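You operate a simulated robot arm through the tools that you are given. There is no shell and no other tool. Be economical: measure what you need, move in short steps, check, and stop when the job is done.

You are at the controls of a simulated two-armed robot. One attempt, no reset.

Task
Pack the small green spool into the Samples carton and shut its flap.
Fine: the small pink spool that lies on it goes onto pin 1; other spools and cartons stay. Where these are worked on the way, their far stop is far enough and under half their travel is too little: flap of the carton marked samples.

The check looks at the end state, three seconds after you hand in, the way a careful person would. Anything else that was tipped, shoved, dropped, spilled or broken makes it a failure.

Robot
Two 7-joint arms with two-finger parallel grippers on one trunk, on a base that drives. Base frame: it is fixed to the floor where the robot stands at the start and does not move with it; the origin is under the middle of the robot, x ahead of it, y to its left, z up. Units: mm, degrees, N and s.
The left shoulder is at the start at [64, 182, 1137], the right one opposite. Places, roughly: big spool of blue filament [500, 1750, 250]; big spool of pink filament [500, 1250, 750]; big spool of purple filament [500, 1750, 750]; carton [750, 1500, 1000]; flap of the carton marked samples [600, -100, 900]; inside of the carton marked samples [600, -100, 800]; medium spool of blue filament [500, 1500, 750]; medium spool of green filament [500, 1500, 750]; medium spool of pink filament [500, 1750, 250]; medium spool of purple filament [500, 1750, 750]; pin 1 [600, 1900, 800]; small spool of green filament [500, 1500, 750]; small spool of pink filament [500, 1500, 1000]; small spool of purple filament [500, 1750, 750]. Payload 3.91 kg a hand.
The TCP of each hand is the grasp point between the finger pads, 30 mm short of the fingertips. In the tool frame z runs along the fingers and y along their closing line. The gripper opens to 110 mm. The fingers are 20 mm wide and 10 mm thick; the gripper's body (48 by 112 mm) begins 55 mm behind the TCP.
Orientation is that of the tool frame in the base frame, as a unit quaternion [x, y, z, w]. With the fingers straight down and closing along the base's y, the tool's x points along the base's -x, its y along +y and its z along -z.

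Tools
- The arms move only by the tool apply_moves. It takes "left_increments", "right_increments" or both (then of equal length, played together; a hand with none holds still); each is a list of rows, each a list of 7 numbers: the shift along the tool's x, y, z in mm, then the turn, a rotation vector about the tool's x, y, z in degrees, then the opening, from 0 (shut) to 1 (fully open). In form: [[tx, ty, tz, ax, ay, az, claw], ...]. A call has 1 to 12 rows; each row shifts and turns the commanded pose from where the row before left it, along the tool's axes as they then stand. A row lasts 0.2 s, in which the tool goes at most 50 mm and 8.6 degrees; a call with a longer step from one row to the next is refused whole, and so is a gripper value outside its range. A pose out of reach is approached as far as the arm can. The call stops where the force on the tool passes 40 N (or 10 N more than at its start, if that is more) or the arm is blocked; 0.2 s more then pass. Each finger travels about 72 mm/s and halts on what it meets, pressing with about 45 N; the grip force reading is that of the motor and also rises with nothing between the fingers. The clock runs only during rows and for 0.2 s after the last one: add rows that do not move to give the fingers time. The reply holds the time, the measured pose of the TCP, the force on the tool along the base axes, the opening and the grip force, in the units named above and with some noise, with the torque about the TCP (base axes, N m) and any sound that the robot's microphone picked up.
- Cameras (640 x 400 px; columns grow to the right, rows downward): "scene" is now at [205.7, -25.9, 1349.2]; the picture's right is [-0.28, -0.96, 0.00], its down [-0.33, 0.10, -0.94] and it looks along [0.90, -0.27, -0.34] (base axes); focal length 214 px, centre (320, 200). "left" rides on the left gripper at [72, -17, -103] in its tool frame; the picture's right is [0.23, 0.97, 0.00], its down [-0.76, 0.18, -0.62] and it looks along [-0.61, 0.14, 0.78] (tool axes); focal length 222 px, centre (320, 200). "right" rides on the right gripper at [72, 17, -103] in its tool frame; the picture's right is [-0.23, 0.97, 0.00], its down [-0.76, -0.18, -0.62] and it looks along [-0.61, -0.14, 0.78] (tool axes); focal length 222 px, centre (320, 200). There is no depth. A picture from a camera that has moved, and an enlarged one, comes with that camera's place and axes in the base frame and with its lens.
- snapshot(camera): a new picture of that camera. The clock stands still meanwhile.
- slide_trunk(by): slides the trunk up (or, below 0, down) by that many mm; the arms and the scene camera ride with it, the base frame stays. It gives what a move gives, with no picture.
- base_move(legs): drives the robot by 1 to 6 legs, each [ahead, left, turn to the left] in mm, mm and degrees, along the robot's own axes; the way and the turn of a leg run together, so that a leg with both is an arc; at most 1500 mm and 180 degrees a leg. The arms and the cameras ride along, it lands a little off, and it stops where it bumps. It gives what a move gives.
- pan_tilt(pan, tilt): turns the head with the scene camera to pan (to the left, within 80 degrees either way) and tilt (down, from -29 to 69), counted from straight ahead of the robot. It gives what a move gives.
- close_up(camera, box): a new picture of the part [left, top, right, bottom] of that camera's present view, enlarged. The clock stands still meanwhile.
- job_done(): hands the job in; it is judged then, once.

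Go step by step. Nothing tells you exact positions but the pictures and the camera data: compare them with the known pose of the tool, close in by small moves and look again before you grip or let go. The budget is 120 turns and 92 pictures, counting those below and the enlarged ones. Unless the task says otherwise, let go and move clear before handing in, and close with one line.

The tools are called after ">>>" as a command line: name --argument value ..., lists and objects as JSON in quotes. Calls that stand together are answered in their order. apply_moves: Moves the arms, as the interface text tells. Its arguments: {"type":"object","properties":{"left_increments":{"type":"array"},"right_increments":{"type":"array"}},"required":[]} The other tools are called the same way: slide_trunk (by) slides the trunk up or down; base_move (legs) drives the base; pan_tilt (pan, tilt) turns the head that bears the scene camera; snapshot (camera) takes a picture; close_up (camera, box) takes an enlarged picture of a part of a camera's view; job_done () hands the job in.

At the start:

```text
clock: 0.0
left_position: [363.8, 29.0, 1293.0]
left_tool_rot: [0.0, 1.0, 0.0, 0.0]
left_ft_force: [-0.1, -0.8, 0.3]
left_moment: [0.01, 0.03, 0.0]
left_width: 110.1
left_gripper_force: 0.1
right_position: [358.4, -319.8, 1268.8]
right_tool_rot: [0.0, 1.0, 0.0, 0.0]
right_ft_force: [-0.1, 0.7, 0.7]
right_moment: [0.0, 0.01, -0.02]
right_width: 110.0
right_gripper_force: 0.0
trunk travel left (down, up): [-400.0, 114.0]
robot x, y, heading: [-0.5, -1.6, 0.1]
head pan, tilt: [-16.4, 20.0]
```

scene: 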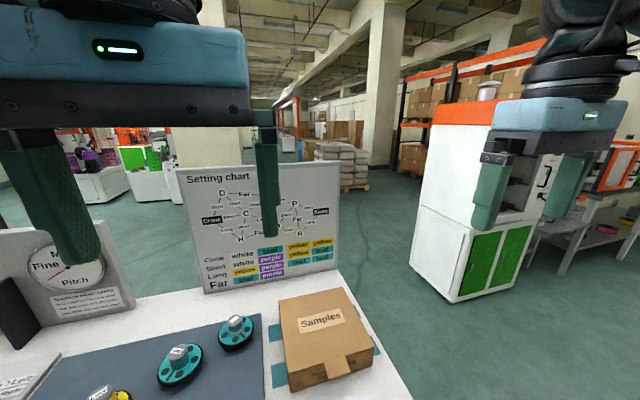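
right: 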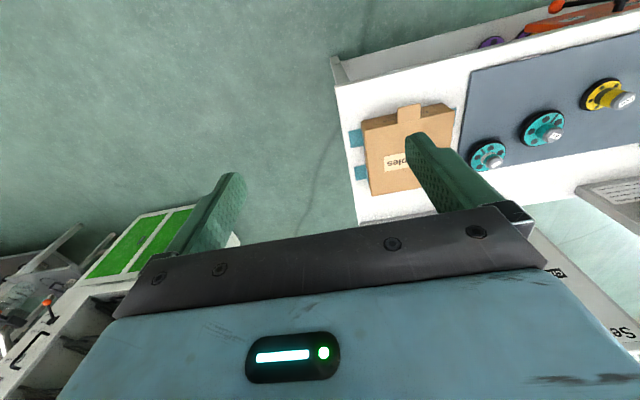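
left: 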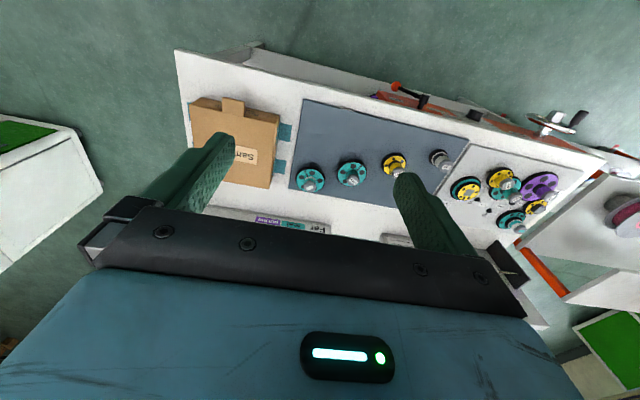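

The Samples carton sits on the bench ahead, closed, with dial knobs to its left; the spools are to the far left (y≈1500). I'll look around with the head first.

>>> pan_tilt --pan 60 --tilt 20

>>> snapshot --camera "scene"

>>> pan_tilt --pan 10 --tilt 40

>>> snapshot --camera "scene"

```text
clock: 1.5
left_position: [366.6, 31.8, 1294.9]
left_tool_rot: [-0.002, 1.0, -0.003, -0.001]
left_ft_force: [30.1, 48.7, 9.3]
left_moment: [-6.08, 4.29, -3.35]
left_width: 109.6
left_gripper_force: 0.1
right_position: [359.4, -318.3, 1268.3]
right_tool_rot: [0.0, 1.0, 0.0, -0.001]
right_ft_force: [0.3, 0.0, -0.9]
right_moment: [-0.02, 0.01, -0.04]
right_width: 110.1
right_gripper_force: 0.0
trunk travel left (down, up): [-400.0, 114.0]
robot x, y, heading: [1.9, -0.5, 0.2]
head pan, tilt: [60.0, 20.0]
```

```text
88 pictures are left
camera scene: at [179.3, 69.1, 1352.4], right [0.74, -0.67, 0.0], down [-0.21, -0.23, -0.95], along [0.64, 0.7, -0.31], focal length 214 px, centre (320, 200)
```

scene: 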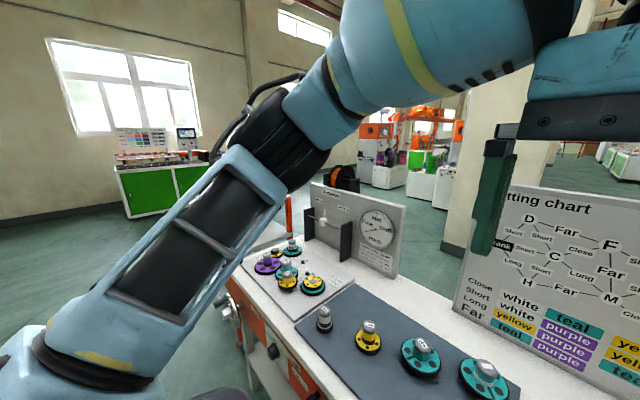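

```text
clock: 2.7
left_position: [363.8, 29.5, 1293.1]
left_tool_rot: [0.0, 1.0, -0.001, 0.0]
left_ft_force: [2.5, -2.1, -3.5]
left_moment: [0.27, -0.04, 0.26]
left_width: 110.0
left_gripper_force: 0.1
right_position: [358.3, -319.8, 1267.1]
right_tool_rot: [0.001, 1.0, 0.0, 0.0]
right_ft_force: [-0.7, 0.7, -0.6]
right_moment: [0.0, 0.02, 0.0]
right_width: 110.1
right_gripper_force: 0.0
trunk travel left (down, up): [-400.0, 114.0]
robot x, y, heading: [-1.0, 2.4, 0.1]
head pan, tilt: [10.0, 40.0]
```

```text
87 pictures are left
camera scene: at [200.2, 15.8, 1318.8], right [0.18, -0.98, 0.0], down [-0.62, -0.11, -0.77], along [0.76, 0.14, -0.63], focal length 214 px, centre (320, 200)
```

scene: 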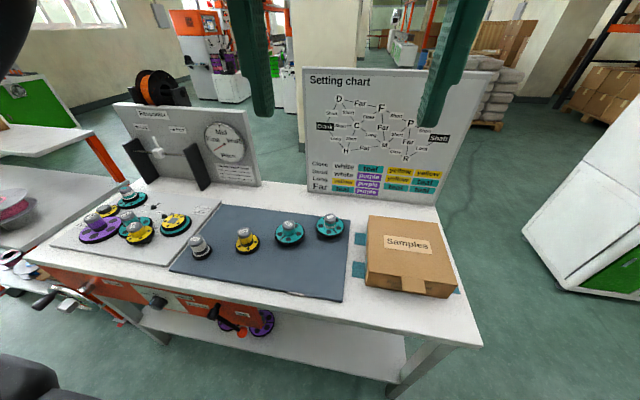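

The bench front edge is around x≈405, and another table with spools is further left. I'll back off a little and drive left part way to look at it.

>>> base_move --legs '[[-100, 0, 0], [0, 900, 0]]'

>>> pan_tilt --pan 25 --tilt 35

>>> snapshot --camera "scene"

```text
clock: 11.6
left_position: [261.3, 926.5, 1291.9]
left_tool_rot: [-0.005, 1.0, 0.0, 0.0]
left_ft_force: [2.8, 0.1, -2.3]
left_moment: [-0.01, 0.25, 0.03]
left_width: 110.1
left_gripper_force: 0.1
right_position: [259.1, 579.2, 1267.7]
right_tool_rot: [-0.007, 1.0, 0.0, 0.0]
right_ft_force: [0.6, -0.7, 0.8]
right_moment: [0.0, 0.02, 0.0]
right_width: 110.1
right_gripper_force: 0.0
trunk travel left (down, up): [-400.0, 114.0]
robot x, y, heading: [-103.0, 890.9, 0.7]
head pan, tilt: [10.0, 40.0]
```

```text
clock: 12.4
left_position: [261.0, 926.8, 1293.7]
left_tool_rot: [-0.005, 1.0, 0.0, 0.0]
left_ft_force: [0.5, -0.3, -0.2]
left_moment: [0.0, 0.01, -0.01]
left_width: 110.0
left_gripper_force: 0.1
right_position: [258.4, 578.3, 1268.2]
right_tool_rot: [-0.006, 1.0, 0.0, -0.001]
right_ft_force: [0.4, -0.3, 0.5]
right_moment: [0.0, 0.0, 0.02]
right_width: 110.0
right_gripper_force: 0.1
trunk travel left (down, up): [-400.0, 114.0]
robot x, y, heading: [-102.0, 895.2, 0.5]
head pan, tilt: [25.0, 35.0]
```

```text
86 pictures are left
camera scene: at [92.8, 933.6, 1325.4], right [0.43, -0.9, 0.0], down [-0.52, -0.25, -0.82], along [0.74, 0.35, -0.57], focal length 214 px, centre (320, 200)
```

scene: 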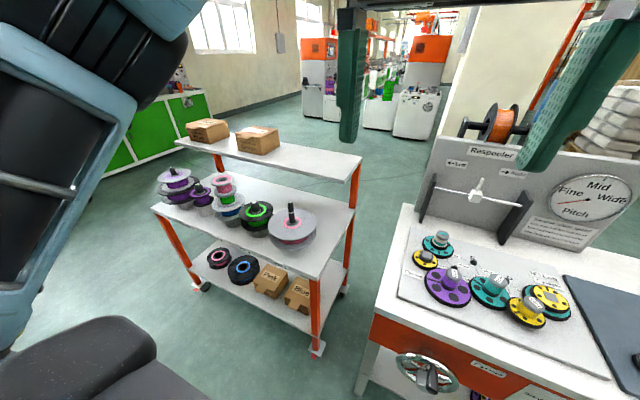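

A shelf cart with the spools stands at left. I'll drive further to face it and look closely.

>>> base_move --legs '[[0, 600, 0]]'

>>> pan_tilt --pan 10 --tilt 40

>>> snapshot --camera "scene"

>>> snapshot --camera "left"

```text
clock: 18.2
left_position: [258.9, 1529.4, 1293.4]
left_tool_rot: [-0.001, 1.0, 0.0, -0.001]
left_ft_force: [0.5, -0.9, -1.4]
left_moment: [0.01, 0.01, 0.01]
left_width: 109.8
left_gripper_force: 0.0
right_position: [252.4, 1180.9, 1267.9]
right_tool_rot: [0.0, 1.0, 0.0, 0.0]
right_ft_force: [-0.2, -0.2, 0.5]
right_moment: [-0.01, -0.03, -0.01]
right_width: 110.0
right_gripper_force: 0.1
trunk travel left (down, up): [-400.0, 114.0]
robot x, y, heading: [-107.9, 1499.1, -0.0]
head pan, tilt: [25.0, 35.0]
```

```text
clock: 18.9
left_position: [258.9, 1529.4, 1294.2]
left_tool_rot: [-0.001, 1.0, 0.0, 0.0]
left_ft_force: [2.3, -1.4, -2.4]
left_moment: [0.23, 0.12, 0.17]
left_width: 110.1
left_gripper_force: 0.1
right_position: [252.6, 1180.2, 1267.5]
right_tool_rot: [-0.001, 1.0, 0.0, 0.0]
right_ft_force: [-0.2, -1.3, -0.7]
right_moment: [-0.03, -0.03, 0.03]
right_width: 110.0
right_gripper_force: 0.2
trunk travel left (down, up): [-400.0, 114.0]
robot x, y, heading: [-109.2, 1500.9, -0.1]
head pan, tilt: [10.0, 40.0]
```

```text
85 pictures are left
camera scene: at [93.8, 1515.1, 1318.5], right [0.18, -0.98, 0.0], down [-0.63, -0.11, -0.77], along [0.76, 0.14, -0.64], focal length 214 px, centre (320, 200)
```

scene: 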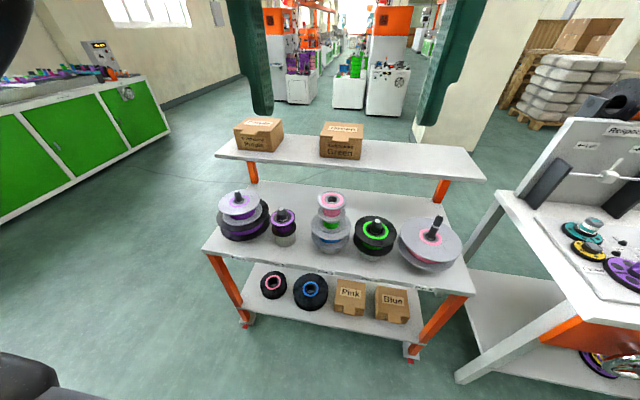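

```text
84 pictures are left
camera left: at [186.4, 1510.5, 1396.1], right [-0.23, 0.97, 0.0], down [0.76, 0.18, 0.62], along [0.61, 0.14, -0.78], focal length 222 px, centre (320, 200)
```

left: 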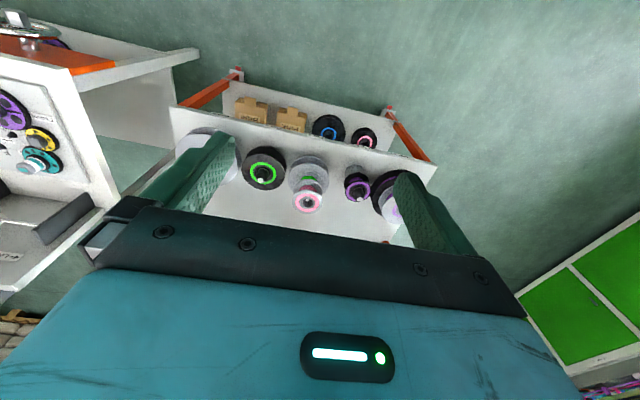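

>>> close_up --camera "scene" --box '[200, 170, 360, 270]'

>>> close_up --camera "scene" --box '[320, 170, 480, 270]'

>>> close_up --camera "scene" --box '[220, 100, 380, 200]'

```text
4.00 times, centred on (280, 220) of scene
camera zoom: at [93.8, 1515.1, 1318.5], right [0.18, -0.98, 0.0], down [-0.63, -0.11, -0.77], along [0.76, 0.14, -0.64], focal length 858 px, centre (480, 120)
```

zoom: 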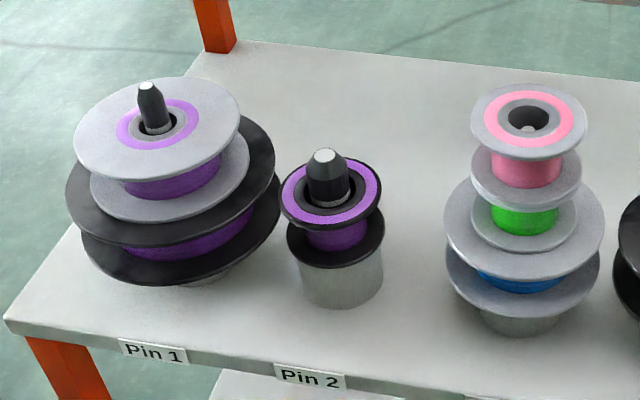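

```text
4.00 times, centred on (400, 220) of scene
camera zoom: at [93.8, 1515.1, 1318.5], right [0.18, -0.98, 0.0], down [-0.63, -0.11, -0.77], along [0.76, 0.14, -0.64], focal length 858 px, centre (0, 120)
```

zoom: 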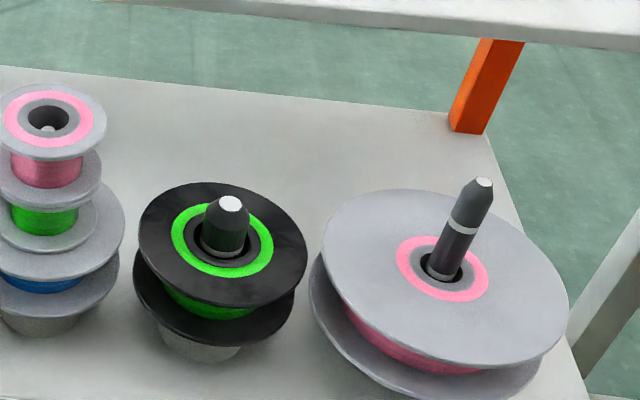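

```text
4.00 times, centred on (300, 150) of scene
camera zoom: at [93.8, 1515.1, 1318.5], right [0.18, -0.98, 0.0], down [-0.63, -0.11, -0.77], along [0.76, 0.14, -0.64], focal length 858 px, centre (400, 400)
```

zoom: 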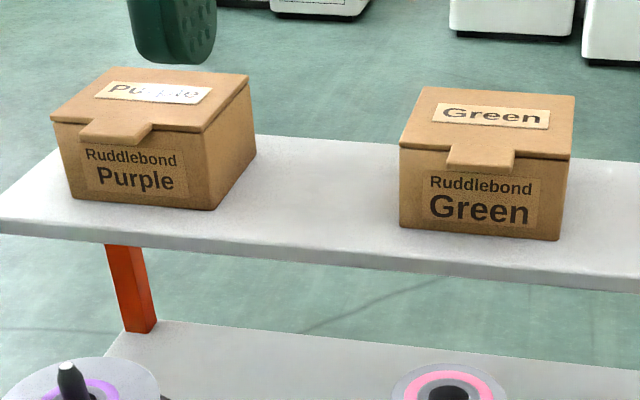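

The stack on pin 3 is medium blue, small green, small pink on top, at about (560–595, 1568, top z≈900–940); pin 1 carries big and medium purple, with its tip free. I'll drive closer and move the left hand for a second viewpoint.

>>> base_move --legs '[[110, 0, 0]]'

>>> pan_tilt --pan 0 --tilt 45

>>> apply_moves --left_increments '[[0, 45, 0, 0, 0, 0, 1], [0, 45, 0, 0, 0, 0, 1], [0, 45, 0, 0, 0, 0, 1], [0, 45, 0, 0, 0, 0, 1], [0, 0, 0, 0, 0, 0, 1]]'

>>> snapshot --camera "scene"

>>> snapshot --camera "left"

>>> snapshot --camera "right"

```text
clock: 20.1
left_position: [366.8, 1529.5, 1294.4]
left_tool_rot: [-0.002, 1.0, 0.0, 0.0]
left_ft_force: [5.0, -0.8, -2.8]
left_moment: [0.15, 0.28, 0.18]
left_width: 110.2
left_gripper_force: 0.0
right_position: [361.6, 1181.6, 1267.8]
right_tool_rot: [-0.001, 1.0, 0.0, 0.001]
right_ft_force: [0.6, -0.3, -0.7]
right_moment: [0.0, -0.03, -0.03]
right_width: 109.8
right_gripper_force: 0.1
trunk travel left (down, up): [-400.0, 114.0]
robot x, y, heading: [1.7, 1498.7, 0.2]
head pan, tilt: [10.0, 40.0]
```

```text
clock: 20.9
left_position: [370.2, 1529.5, 1290.9]
left_tool_rot: [-0.005, 1.0, 0.001, 0.0]
left_ft_force: [30.5, -18.7, -19.8]
left_moment: [2.42, 1.6, 2.39]
left_width: 110.3
left_gripper_force: 0.1
right_position: [360.3, 1180.6, 1267.6]
right_tool_rot: [-0.002, 1.0, 0.0, 0.0]
right_ft_force: [-0.3, -0.5, -0.3]
right_moment: [-0.01, -0.01, 0.01]
right_width: 110.1
right_gripper_force: 0.0
trunk travel left (down, up): [-400.0, 114.0]
robot x, y, heading: [0.3, 1497.2, 0.0]
head pan, tilt: [0.0, 45.0]
```

```text
clock: 22.1
left_position: [368.4, 1708.7, 1295.4]
left_tool_rot: [0.0, 1.0, 0.0, 0.0]
left_ft_force: [0.1, 0.4, 0.9]
left_moment: [0.01, 0.02, -0.03]
left_width: 110.0
left_gripper_force: 0.0
right_position: [361.9, 1178.9, 1267.4]
right_tool_rot: [-0.001, 1.0, 0.0, 0.0]
right_ft_force: [0.7, -1.3, -0.6]
right_moment: [-0.02, 0.04, 0.0]
right_width: 110.0
right_gripper_force: 0.0
trunk travel left (down, up): [-400.0, 114.0]
robot x, y, heading: [3.4, 1501.8, -0.1]
head pan, tilt: [0.0, 45.0]
```

```text
80 pictures are left
camera scene: at [200.8, 1499.1, 1310.5], right [0.0, -1.0, 0.0], down [-0.71, 0.0, -0.71], along [0.71, 0.0, -0.71], focal length 214 px, centre (320, 200)
```

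scene: 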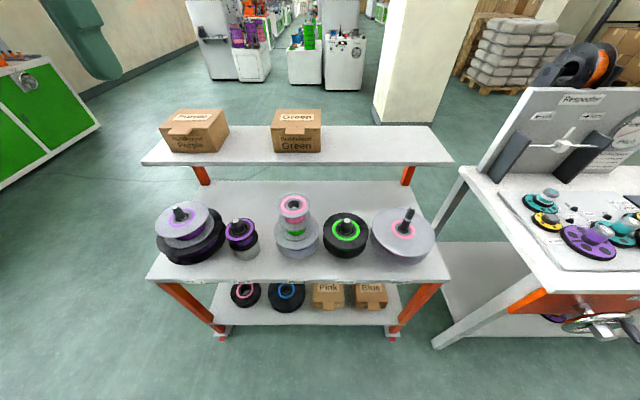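

```text
79 pictures are left
camera left: at [296.3, 1691.0, 1397.9], right [-0.23, 0.97, 0.0], down [0.76, 0.18, 0.62], along [0.61, 0.14, -0.78], focal length 222 px, centre (320, 200)
```

left: 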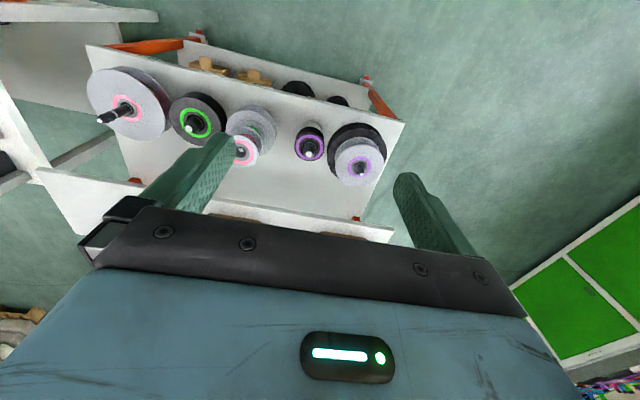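

```text
78 pictures are left
camera right: at [290.6, 1196.6, 1370.3], right [0.22, 0.97, 0.0], down [0.76, -0.18, 0.62], along [0.61, -0.14, -0.78], focal length 222 px, centre (320, 200)
```

right: 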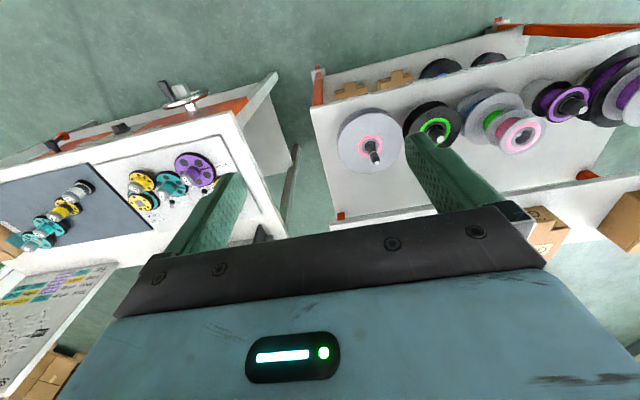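

Triangulation of three views puts the pink spool's top near (566, 1564, 927). I'll zoom in for diameters, heights and the pin 1 tip.

>>> close_up --camera "scene" --box '[140, 180, 340, 280]'

>>> close_up --camera "left" --box '[220, 80, 420, 200]'

>>> close_up --camera "right" --box '[440, 60, 640, 180]'

```text
3.20 times, centred on (240, 230) of scene
camera zoom: at [200.8, 1499.1, 1310.5], right [0.0, -1.0, 0.0], down [-0.71, 0.0, -0.71], along [0.71, 0.0, -0.71], focal length 686 px, centre (576, 104)
```

zoom: 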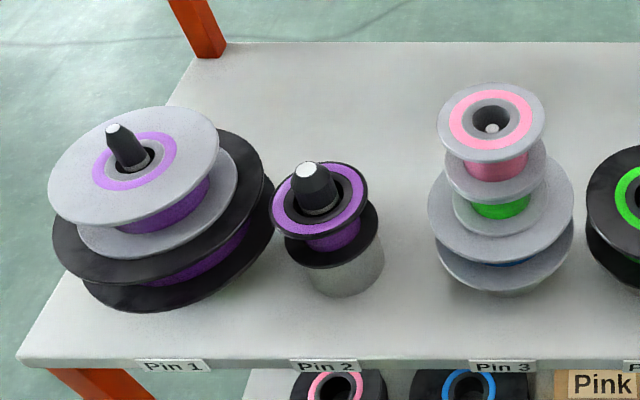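

```text
3.20 times, centred on (320, 140) of left
camera zoom: at [296.3, 1691.0, 1397.9], right [-0.23, 0.97, 0.0], down [0.76, 0.18, 0.62], along [0.61, 0.14, -0.78], focal length 711 px, centre (320, 392)
```

zoom: 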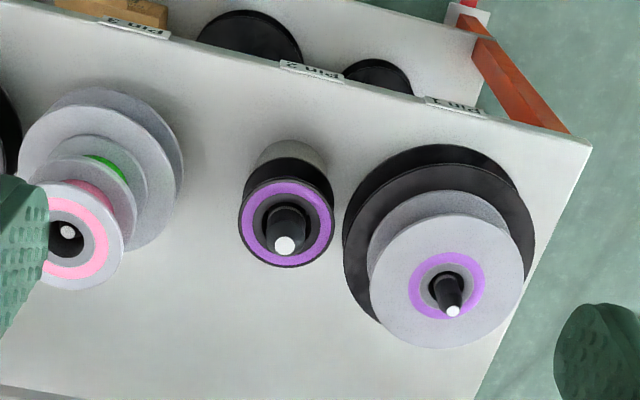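

```text
3.20 times, centred on (540, 120) of right
camera zoom: at [290.6, 1196.6, 1370.3], right [0.22, 0.97, 0.0], down [0.76, -0.18, 0.62], along [0.61, -0.14, -0.78], focal length 711 px, centre (-384, 456)
```

zoom: 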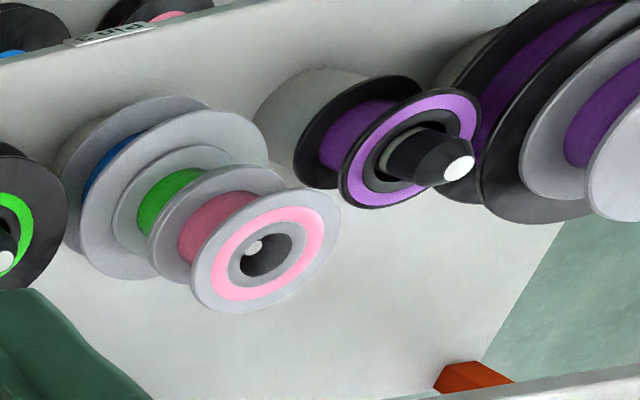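

Spools look about 84 mm across and ~40 mm tall; pink top ≈927, pin 3 tip just inside it at ≈917. I'll bring the left hand over the stack, staying well above.

>>> apply_moves --left_increments '[[-33, -24, 0, 0, 0, 0, 1], [-33, -24, 0, 0, 0, 0, 1], [-33, -24, 0, 0, 0, 0, 1], [-33, -24, 0, 0, 0, 0, 1], [-33, -24, 0, 0, 0, 0, 1], [-33, -24, 0, 0, 0, 0, 1], [0, 0, 40, 0, 0, 0, 1], [0, 0, 40, 0, 0, 0, 1], [0, 0, 40, 0, 0, 0, 1], [0, 0, 40, 0, 0, 0, 1], [0, 0, 40, 0, 0, 0, 1], [0, 0, 40, 0, 0, 0, 1]]'

>>> snapshot --camera "left"

>>> snapshot --camera "scene"

```text
clock: 24.6
left_position: [565.4, 1566.2, 1053.4]
left_tool_rot: [-0.002, 1.0, -0.001, 0.0]
left_ft_force: [1.1, -0.2, -0.2]
left_moment: [0.04, 0.03, 0.01]
left_width: 110.0
left_gripper_force: 0.1
right_position: [361.4, 1180.9, 1267.2]
right_tool_rot: [-0.001, 1.0, 0.0, 0.0]
right_ft_force: [0.5, 0.2, 0.0]
right_moment: [0.02, 0.06, 0.02]
right_width: 110.1
right_gripper_force: 0.0
trunk travel left (down, up): [-400.0, 114.0]
robot x, y, heading: [0.9, 1501.6, 0.4]
head pan, tilt: [0.0, 45.0]
```

```text
74 pictures are left
camera left: at [494.6, 1548.4, 1156.5], right [-0.23, 0.97, 0.0], down [0.76, 0.18, 0.62], along [0.61, 0.14, -0.78], focal length 222 px, centre (320, 200)
```

left: 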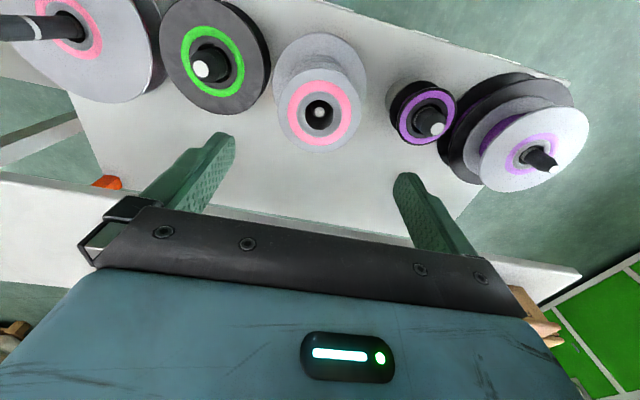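

```text
73 pictures are left
camera scene: at [200.8, 1500.7, 1310.5], right [0.0, -1.0, 0.0], down [-0.71, 0.0, -0.71], along [0.71, 0.0, -0.71], focal length 214 px, centre (320, 200)
```

scene: 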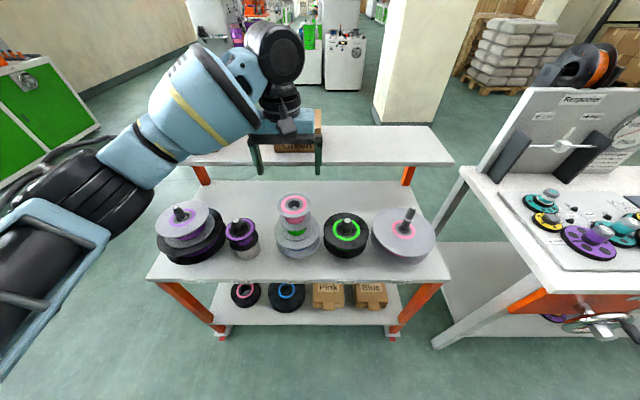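

The hand is centred over the pink spool within ~3 mm. I'll correct y and lower to just above it, then look.

>>> apply_moves --left_increments '[[0, -3, 30, 0, 0, 0, 1], [0, 0, 30, 0, 0, 0, 1], [0, 0, 28, 0, 0, 0, 1], [0, 0, 0, 0, 0, 0, 1]]'

>>> close_up --camera "left" --box '[180, 40, 460, 240]'

>>> close_up --camera "scene" --box '[230, 150, 360, 270]'

```text
clock: 25.6
left_position: [564.6, 1563.1, 967.3]
left_tool_rot: [-0.001, 1.0, 0.001, 0.0]
left_ft_force: [-0.3, 0.0, -0.9]
left_moment: [0.01, -0.01, 0.04]
left_width: 109.8
left_gripper_force: 0.0
right_position: [361.7, 1181.0, 1266.3]
right_tool_rot: [-0.002, 1.0, 0.001, 0.0]
right_ft_force: [0.6, -0.1, 0.3]
right_moment: [0.03, -0.04, -0.01]
right_width: 110.0
right_gripper_force: 0.0
trunk travel left (down, up): [-400.0, 114.0]
robot x, y, heading: [0.7, 1497.3, 0.1]
head pan, tilt: [0.0, 45.0]
```

```text
2.00 times, centred on (320, 140) of left
camera zoom: at [494.2, 1543.7, 1069.3], right [-0.23, 0.97, 0.0], down [0.76, 0.18, 0.62], along [0.61, 0.14, -0.78], focal length 444 px, centre (320, 320)
```

zoom: 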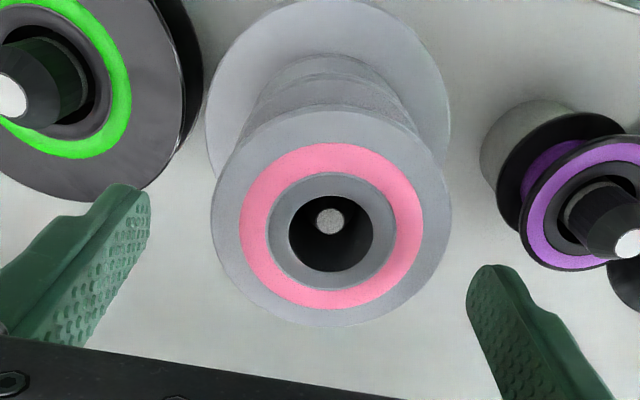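

```text
3.33 times, centred on (295, 210) of scene
camera zoom: at [200.0, 1500.4, 1310.6], right [0.0, -1.0, 0.0], down [-0.71, 0.0, -0.71], along [0.71, 0.0, -0.71], focal length 715 px, centre (403, 167)
```

zoom: 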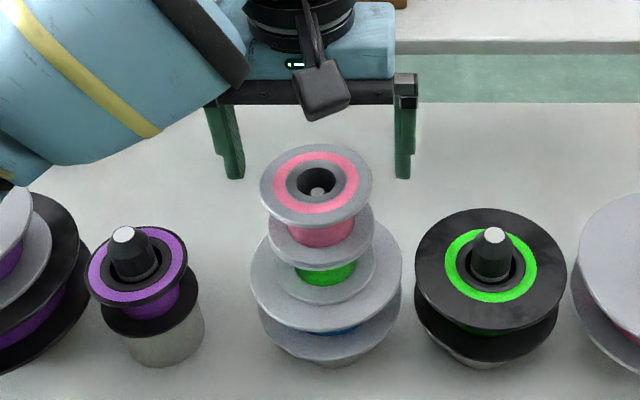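

Aligned: hole centre at ≈(563, 1563), diameter 84 mm, height ≈42 mm. I'll lower so the tips stay above the pink/green joint (~885) and grip.

>>> apply_moves --left_increments '[[0, 0, 23, 0, 0, 0, 1], [0, 0, 22, 0, 0, 0, 1], [0, 0, 0, 0, 0, 0, 1], [0, 0, 0, 0, 0, 0, 0.8], [0, 0, 0, 0, 0, 0, 0.7], [0, 0, 0, 0, 0, 0, 0.6], [0, 0, 0, 0, 0, 0, 0.6]]'

>>> close_up --camera "left" --box '[180, 40, 460, 240]'

>>> close_up --camera "scene" --box '[230, 150, 360, 270]'

```text
clock: 27.2
left_position: [564.5, 1562.9, 920.1]
left_tool_rot: [-0.002, 1.0, 0.0, 0.0]
left_ft_force: [-0.1, 0.0, -1.0]
left_moment: [-0.01, -0.02, 0.0]
left_width: 82.9
left_gripper_force: 45.0
right_position: [362.1, 1181.0, 1267.1]
right_tool_rot: [-0.001, 1.0, 0.0, -0.001]
right_ft_force: [-0.1, 0.4, 0.3]
right_moment: [0.0, -0.03, 0.03]
right_width: 109.8
right_gripper_force: 0.0
trunk travel left (down, up): [-400.0, 114.0]
robot x, y, heading: [-0.8, 1495.0, 0.2]
head pan, tilt: [0.0, 45.0]
```

```text
2.00 times, centred on (320, 140) of left
camera zoom: at [493.4, 1544.3, 1023.8], right [-0.23, 0.97, 0.0], down [0.76, 0.18, 0.62], along [0.61, 0.14, -0.78], focal length 444 px, centre (320, 320)
```

zoom: 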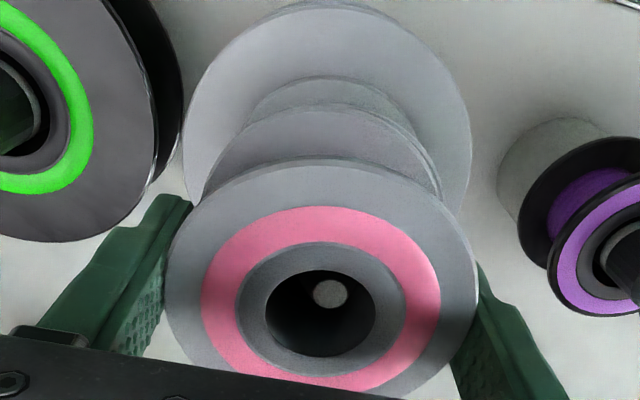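

```text
3.33 times, centred on (295, 210) of scene
camera zoom: at [200.2, 1500.4, 1310.6], right [0.0, -1.0, 0.0], down [-0.71, 0.0, -0.71], along [0.71, 0.0, -0.71], focal length 715 px, centre (403, 167)
```

zoom: 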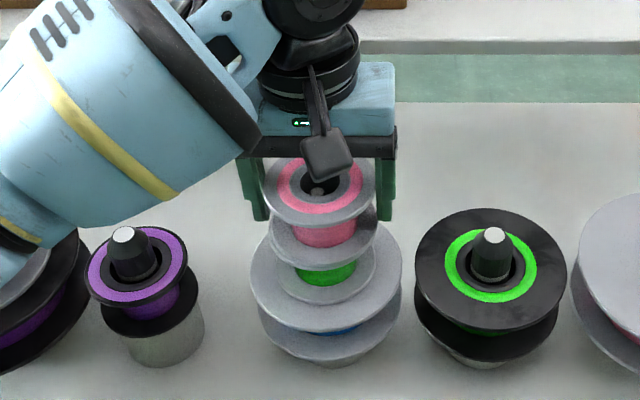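

The fingers have the pink spool at 83 mm. I'll lift slightly and check the green one stays.

>>> apply_moves --left_increments '[[0, 0, -10, 0, 0, 0, 0.6], [0, 0, -12, 0, 0, 0, 0.6], [0, 0, 0, 0, 0, 0, 0.6]]'

>>> close_up --camera "scene" --box '[230, 150, 360, 270]'

```text
clock: 28.1
left_position: [565.1, 1563.2, 943.6]
left_tool_rot: [-0.002, 1.0, 0.0, 0.0]
left_ft_force: [0.7, 0.1, -0.3]
left_moment: [0.03, 0.01, -0.03]
left_width: 82.6
left_gripper_force: 44.6
right_position: [360.8, 1182.4, 1267.9]
right_tool_rot: [-0.002, 1.0, 0.0, 0.0]
right_ft_force: [0.8, 0.3, -0.4]
right_moment: [-0.02, 0.01, 0.0]
right_width: 110.1
right_gripper_force: 0.0
trunk travel left (down, up): [-400.0, 114.0]
robot x, y, heading: [-0.1, 1497.3, 0.0]
head pan, tilt: [0.0, 45.0]
```

```text
3.33 times, centred on (295, 210) of scene
camera zoom: at [200.3, 1500.4, 1310.5], right [0.0, -1.0, 0.0], down [-0.71, 0.0, -0.71], along [0.71, 0.0, -0.71], focal length 715 px, centre (403, 167)
```

zoom: 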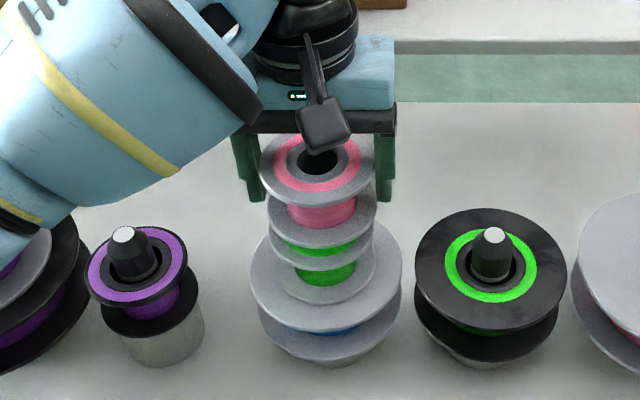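

Only the pink spool came up. Pin 1's tip triangulates to (567, 1860, 918); I'll lift and carry it there.

>>> apply_moves --left_increments '[[0, 0, -40, 0, 0, 0, 0.6], [0, 0, -40, 0, 0, 0, 0.6], [0, 0, -35, 0, 0, 0, 0.6], [0, 42, 0, 0, 0, 0, 0.6], [0, 42, 0, 0, 0, 0, 0.6], [0, 42, 0, 0, 0, 0, 0.6], [0, 42, 0, 0, 0, 0, 0.6], [0, 42, 0, 0, 0, 0, 0.6], [0, 42, 0, 0, 0, 0, 0.6], [-2, 45, 0, 0, 0, 0, 0.6], [0, 0, 0, 0, 0, 0, 0.6]]'

>>> snapshot --camera "left"

>>> pan_tilt --pan 30 --tilt 40

>>> snapshot --camera "scene"

```text
clock: 30.4
left_position: [566.2, 1858.6, 1058.5]
left_tool_rot: [-0.001, 1.0, 0.0, 0.001]
left_ft_force: [-0.1, 0.8, -0.7]
left_moment: [-0.01, -0.01, -0.02]
left_width: 82.6
left_gripper_force: 44.2
right_position: [362.0, 1180.9, 1268.4]
right_tool_rot: [-0.002, 1.0, 0.0, 0.001]
right_ft_force: [0.8, 0.1, 0.4]
right_moment: [-0.01, -0.01, -0.01]
right_width: 109.7
right_gripper_force: 0.0
trunk travel left (down, up): [-400.0, 114.0]
robot x, y, heading: [2.6, 1499.6, 0.1]
head pan, tilt: [0.0, 45.0]
```

```text
67 pictures are left
camera left: at [494.1, 1839.7, 1161.8], right [-0.23, 0.97, 0.0], down [0.76, 0.18, 0.62], along [0.61, 0.14, -0.78], focal length 222 px, centre (320, 200)
```

left: 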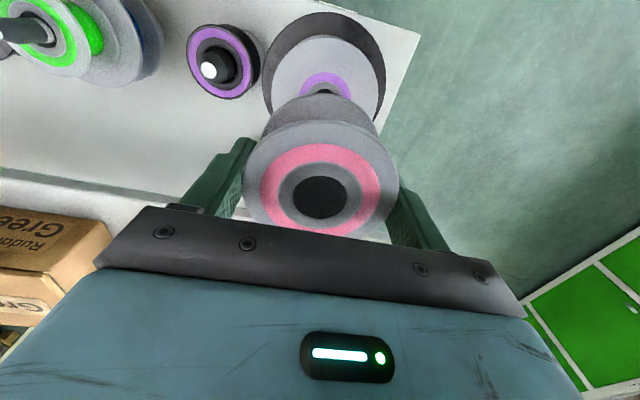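

```text
clock: 31.4
left_position: [565.3, 1858.8, 1059.1]
left_tool_rot: [-0.001, 1.0, 0.001, 0.001]
left_ft_force: [-1.0, 0.1, -1.5]
left_moment: [-0.02, -0.04, 0.01]
left_width: 82.4
left_gripper_force: 45.5
right_position: [362.2, 1180.0, 1267.9]
right_tool_rot: [-0.002, 1.0, 0.0, 0.0]
right_ft_force: [-0.1, -0.4, 0.3]
right_moment: [0.01, 0.03, 0.01]
right_width: 110.3
right_gripper_force: 0.1
trunk travel left (down, up): [-400.0, 114.0]
robot x, y, heading: [0.7, 1501.9, 0.2]
head pan, tilt: [30.0, 40.0]
```

```text
66 pictures are left
camera scene: at [192.5, 1542.8, 1317.8], right [0.5, -0.86, 0.0], down [-0.56, -0.32, -0.77], along [0.66, 0.38, -0.64], focal length 214 px, centre (320, 200)
```

scene: 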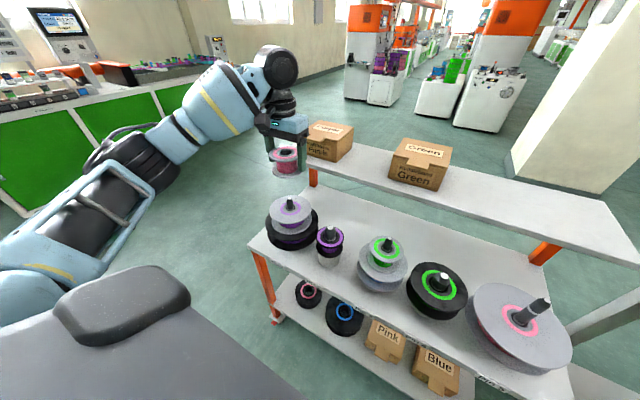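

The spool is centred in the hand and over pin 1. I'll lower to just above the pin's tip and check alignment.

>>> apply_moves --left_increments '[[-1, 1, 35, 0, 0, 0, 0.6], [0, 0, 35, 0, 0, 0, 0.6], [0, 0, 23, 0, 0, 0, 0.6], [0, 0, 0, 0, 0, 0, 0.6]]'

>>> close_up --camera "scene" --box '[240, 130, 360, 250]'

>>> close_up --camera "left" --box '[220, 60, 420, 240]'

```text
clock: 32.4
left_position: [566.2, 1860.6, 962.4]
left_tool_rot: [-0.002, 1.0, 0.0, 0.0]
left_ft_force: [0.5, 0.7, -1.6]
left_moment: [0.0, 0.0, 0.02]
left_width: 82.8
left_gripper_force: 44.8
right_position: [361.7, 1180.8, 1267.9]
right_tool_rot: [-0.002, 1.0, -0.001, -0.001]
right_ft_force: [-0.5, 0.6, -0.7]
right_moment: [0.01, 0.0, 0.03]
right_width: 109.9
right_gripper_force: 0.0
trunk travel left (down, up): [-400.0, 114.0]
robot x, y, heading: [1.7, 1503.6, 0.1]
head pan, tilt: [30.0, 40.0]
```

```text
3.33 times, centred on (300, 190) of scene
camera zoom: at [192.3, 1542.8, 1317.9], right [0.5, -0.86, 0.0], down [-0.56, -0.32, -0.77], along [0.66, 0.38, -0.64], focal length 715 px, centre (387, 233)
```

zoom: 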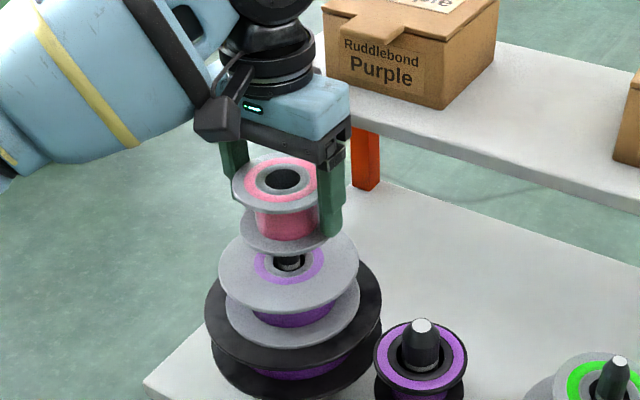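

```text
2.22 times, centred on (320, 150) of left
camera zoom: at [493.4, 1842.0, 1066.3], right [-0.23, 0.97, 0.0], down [0.76, 0.18, 0.62], along [0.61, 0.14, -0.78], focal length 494 px, centre (320, 311)
```

zoom: 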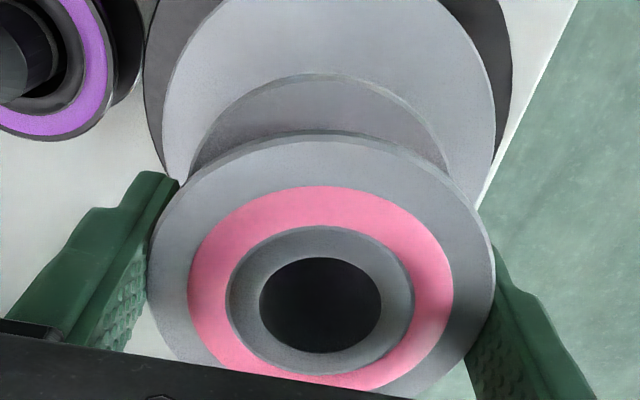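

Alignment is within ~2 mm in both axes. I'll lower it onto the pin in small steps.

>>> apply_moves --left_increments '[[0, 0, 8, 0, 0, 0, 0.6], [0, 0, 8, 0, 0, 0, 0.6], [0, 0, 8, 0, 0, 0, 0.6], [0, 0, 8, 0, 0, 0, 0.6], [0, 0, 0, 0, 0, 0, 0.6]]'

>>> close_up --camera "scene" --box '[240, 130, 360, 250]'

>>> close_up --camera "left" --box '[220, 60, 420, 240]'

```text
clock: 33.6
left_position: [567.6, 1861.5, 931.8]
left_tool_rot: [-0.003, 1.0, -0.001, -0.001]
left_ft_force: [-0.4, 0.9, -1.2]
left_moment: [0.0, 0.02, 0.01]
left_width: 82.6
left_gripper_force: 44.9
right_position: [362.0, 1180.0, 1267.9]
right_tool_rot: [-0.002, 1.0, 0.0, 0.0]
right_ft_force: [-0.3, 0.4, 0.6]
right_moment: [0.01, 0.02, -0.07]
right_width: 110.5
right_gripper_force: 0.1
trunk travel left (down, up): [-400.0, 114.0]
robot x, y, heading: [3.2, 1497.8, 0.1]
head pan, tilt: [30.0, 40.0]
```

```text
3.33 times, centred on (300, 190) of scene
camera zoom: at [192.4, 1542.8, 1317.8], right [0.5, -0.86, 0.0], down [-0.56, -0.32, -0.77], along [0.66, 0.38, -0.64], focal length 715 px, centre (387, 233)
```

zoom: 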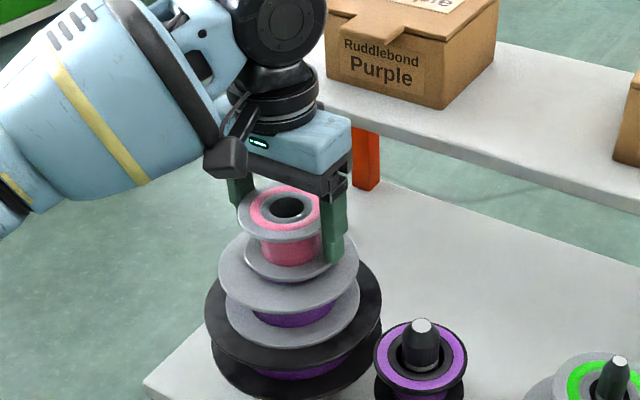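

```text
2.22 times, centred on (320, 150) of left
camera zoom: at [495.3, 1842.7, 1034.8], right [-0.23, 0.97, 0.0], down [0.76, 0.18, 0.62], along [0.61, 0.14, -0.78], focal length 494 px, centre (320, 311)
```

zoom: 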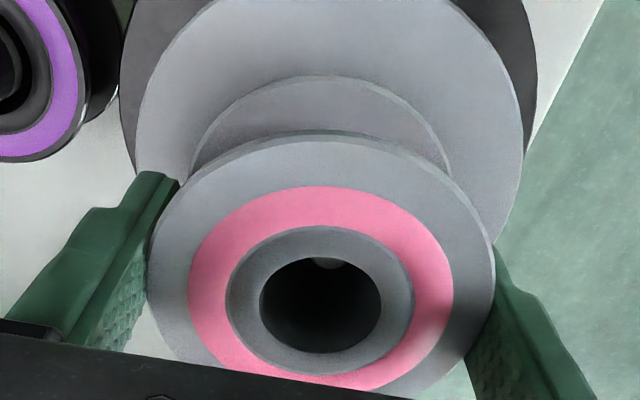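

The pin's tip is now inside the bore. Continuing down until it rests.

>>> apply_moves --left_increments '[[0, 0, 6, 0, 0, 0, 0.6], [0, 0, 6, 0, 0, 0, 0.6], [0, 0, 5, 0, 0, 0, 0.6], [0, 0, 2, 0, 0, 0, 0.6], [0, 0, 0, 0, 0, 0, 0.6]]'

>>> close_up --camera "scene" --box '[240, 130, 360, 250]'

```text
clock: 34.8
left_position: [568.6, 1861.3, 917.3]
left_tool_rot: [-0.003, 1.0, 0.0, 0.005]
left_ft_force: [4.2, 2.8, 32.3]
left_moment: [0.02, -0.14, 0.3]
left_width: 82.8
left_gripper_force: 45.4
right_position: [359.6, 1180.4, 1268.4]
right_tool_rot: [-0.002, 1.0, 0.0, 0.002]
right_ft_force: [-0.4, -0.9, 0.8]
right_moment: [0.01, 0.01, -0.02]
right_width: 109.8
right_gripper_force: 0.0
trunk travel left (down, up): [-400.0, 114.0]
robot x, y, heading: [3.0, 1499.9, 0.4]
head pan, tilt: [30.0, 40.0]
```

```text
3.33 times, centred on (300, 190) of scene
camera zoom: at [190.3, 1541.6, 1318.4], right [0.5, -0.86, 0.0], down [-0.55, -0.32, -0.77], along [0.66, 0.39, -0.64], focal length 715 px, centre (387, 233)
```

zoom: 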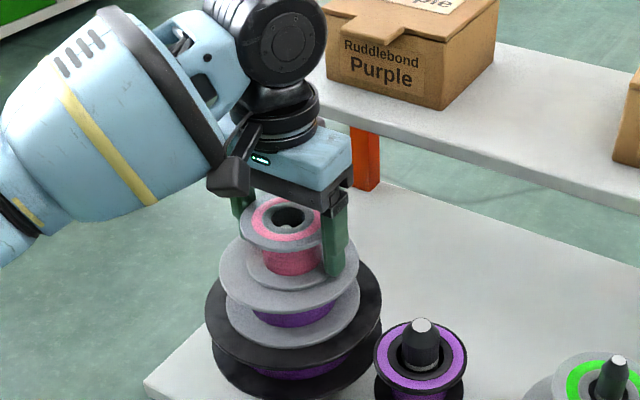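

Contact at 32 N: it's resting on the medium spool. I'll ease up 2 mm, open, and retreat upward.

>>> apply_moves --left_increments '[[0, 0, -2, 0, 0, 0, 0.6], [0, 0, -1, 0, 0, 0, 0.7], [0, 0, 0, 0, 0, 0, 0.9], [0, 0, 0, 0, 0, 0, 1], [0, 0, 0, 0, 0, 0, 1], [0, 0, -15, 0, 0, 0, 1], [0, 0, -30, 0, 0, 0, 1], [0, 0, -40, 0, 0, 0, 1], [0, 0, -40, 0, 0, 0, 1], [0, 0, 0, 0, 0, 0, 1]]'

>>> close_up --camera "scene" --box '[240, 130, 440, 290]'

>>> snapshot --camera "left"

```text
clock: 37.0
left_position: [565.2, 1859.4, 1040.7]
left_tool_rot: [-0.002, 1.0, 0.0, 0.0]
left_ft_force: [0.6, 0.4, 0.1]
left_moment: [-0.03, 0.02, 0.0]
left_width: 110.1
left_gripper_force: 0.0
right_position: [361.5, 1181.1, 1268.0]
right_tool_rot: [-0.002, 1.0, 0.0, 0.0]
right_ft_force: [0.5, -0.1, -0.6]
right_moment: [0.02, -0.01, 0.04]
right_width: 109.9
right_gripper_force: 0.0
trunk travel left (down, up): [-400.0, 114.0]
robot x, y, heading: [1.3, 1499.0, 0.2]
head pan, tilt: [30.0, 40.0]
```

```text
2.50 times, centred on (340, 210) of scene
camera zoom: at [192.6, 1543.2, 1317.7], right [0.5, -0.86, 0.0], down [-0.56, -0.32, -0.77], along [0.66, 0.38, -0.64], focal length 536 px, centre (270, 175)
```

zoom: 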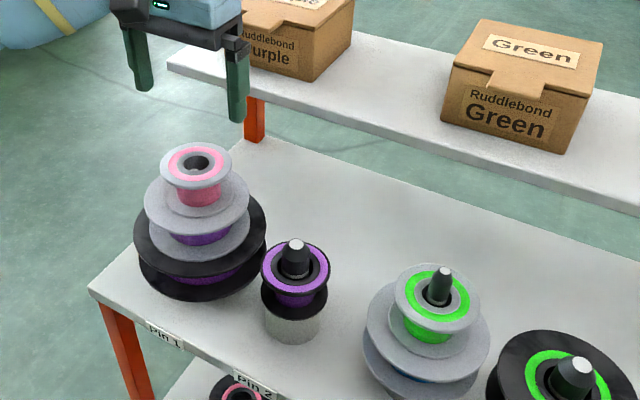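

```text
59 pictures are left
camera left: at [494.4, 1840.8, 1143.6], right [-0.23, 0.97, 0.0], down [0.76, 0.18, 0.62], along [0.61, 0.14, -0.78], focal length 222 px, centre (320, 200)
```

left: 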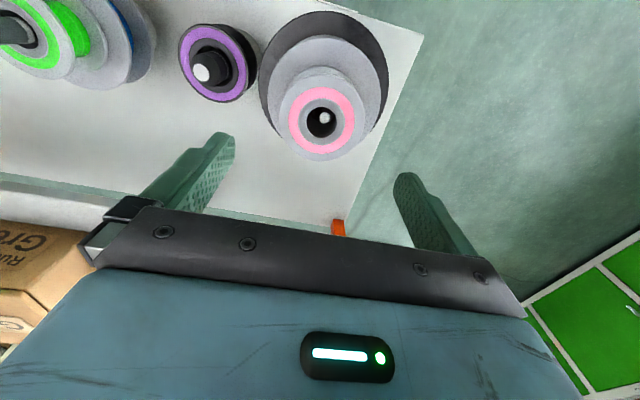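

Pink is seated on pin 1 with the pin tip in its bore. Now the left hand goes over the green spool on pin 3.

>>> apply_moves --left_increments '[[0, -42, 0, 0, 0, 0, 1], [0, -42, 0, 0, 0, 0, 1], [0, -42, 0, 0, 0, 0, 1], [0, -42, 0, 0, 0, 0, 1], [0, -42, 0, 0, 0, 0, 1], [0, -42, 0, 0, 0, 0, 1], [0, -44, 0, 0, 0, 0, 1], [0, 0, 35, 0, 0, 0, 1], [0, 0, 35, 0, 0, 0, 1], [0, 0, 15, 0, 0, 0, 1], [0, 0, 0, 0, 0, 0, 1]]'

>>> close_up --camera "left" --box '[180, 40, 460, 240]'

>>> close_up --camera "scene" --box '[310, 150, 470, 310]'

```text
clock: 39.4
left_position: [568.6, 1564.6, 956.9]
left_tool_rot: [-0.002, 1.0, 0.0, 0.0]
left_ft_force: [-0.3, 0.0, 0.4]
left_moment: [-0.02, -0.03, 0.0]
left_width: 110.1
left_gripper_force: 0.1
right_position: [361.5, 1179.9, 1267.5]
right_tool_rot: [-0.002, 1.0, 0.0, 0.001]
right_ft_force: [-0.2, -0.2, -1.3]
right_moment: [-0.06, 0.0, 0.01]
right_width: 109.8
right_gripper_force: 0.0
trunk travel left (down, up): [-400.0, 114.0]
robot x, y, heading: [-1.8, 1501.7, 0.1]
head pan, tilt: [30.0, 40.0]
```

```text
2.00 times, centred on (320, 140) of left
camera zoom: at [496.6, 1545.5, 1059.7], right [-0.23, 0.97, 0.0], down [0.76, 0.18, 0.62], along [0.61, 0.14, -0.78], focal length 444 px, centre (320, 320)
```

zoom: 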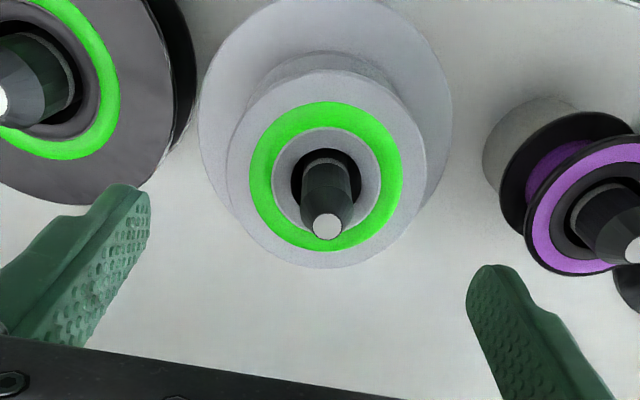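

```text
2.50 times, centred on (390, 230) of scene
camera zoom: at [192.3, 1542.8, 1317.9], right [0.5, -0.86, 0.0], down [-0.56, -0.32, -0.77], along [0.66, 0.38, -0.64], focal length 536 px, centre (145, 125)
```

zoom: 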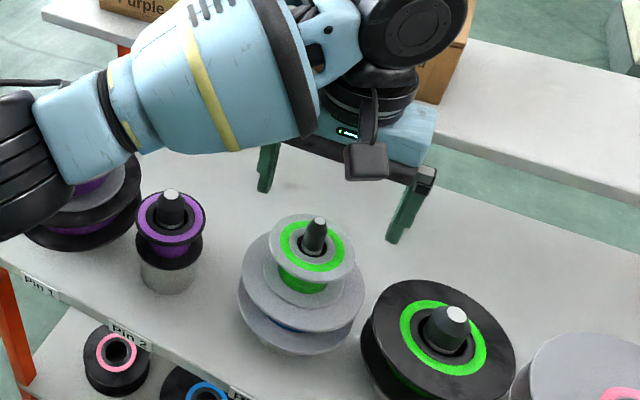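

Green's top sits at z≈877, pin tip ≈919. I'll lower to TCP ≈874 (hand body clears the pin by ~9 mm) and grip.

>>> apply_moves --left_increments '[[3, -1.5, 30, 0, 0, 0, 1], [0, 0, 30, 0, 0, 0, 1], [0, 0, 18, 0, 0, 0, 1], [0, 0, 4, 0, 0, 0, 1], [0, 0, 0, 0, 0, 0, 1], [0, 0, 0, 0, 0, 0, 0.8], [0, 0, 0, 0, 0, 0, 0.7], [0, 0, 0, 0, 0, 0, 0.6], [0, 0, 0, 0, 0, 0, 0.6]]'

>>> close_up --camera "scene" --box '[310, 150, 470, 310]'

```text
clock: 41.4
left_position: [565.8, 1563.0, 874.4]
left_tool_rot: [-0.003, 1.0, 0.0, -0.001]
left_ft_force: [0.4, -0.9, -0.3]
left_moment: [-0.06, -0.01, 0.05]
left_width: 82.6
left_gripper_force: 45.0
right_position: [360.9, 1180.5, 1268.9]
right_tool_rot: [-0.002, 1.0, 0.0, 0.0]
right_ft_force: [0.6, -0.3, -0.2]
right_moment: [0.02, 0.02, 0.02]
right_width: 109.9
right_gripper_force: 0.1
trunk travel left (down, up): [-400.0, 114.0]
robot x, y, heading: [4.5, 1503.7, 0.4]
head pan, tilt: [30.0, 40.0]
```

```text
2.50 times, centred on (390, 230) of scene
camera zoom: at [192.4, 1542.8, 1317.8], right [0.5, -0.86, 0.0], down [-0.56, -0.32, -0.77], along [0.66, 0.38, -0.64], focal length 536 px, centre (145, 125)
```

zoom: 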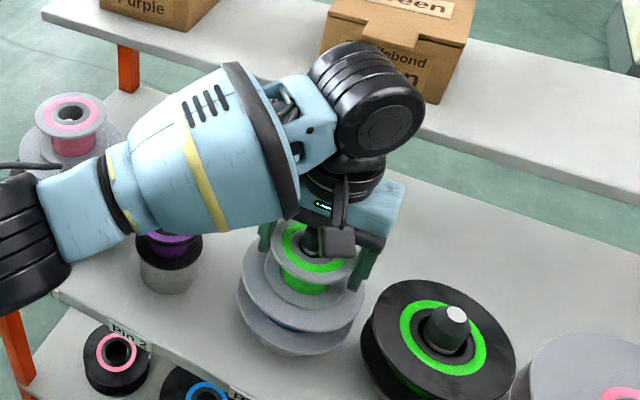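

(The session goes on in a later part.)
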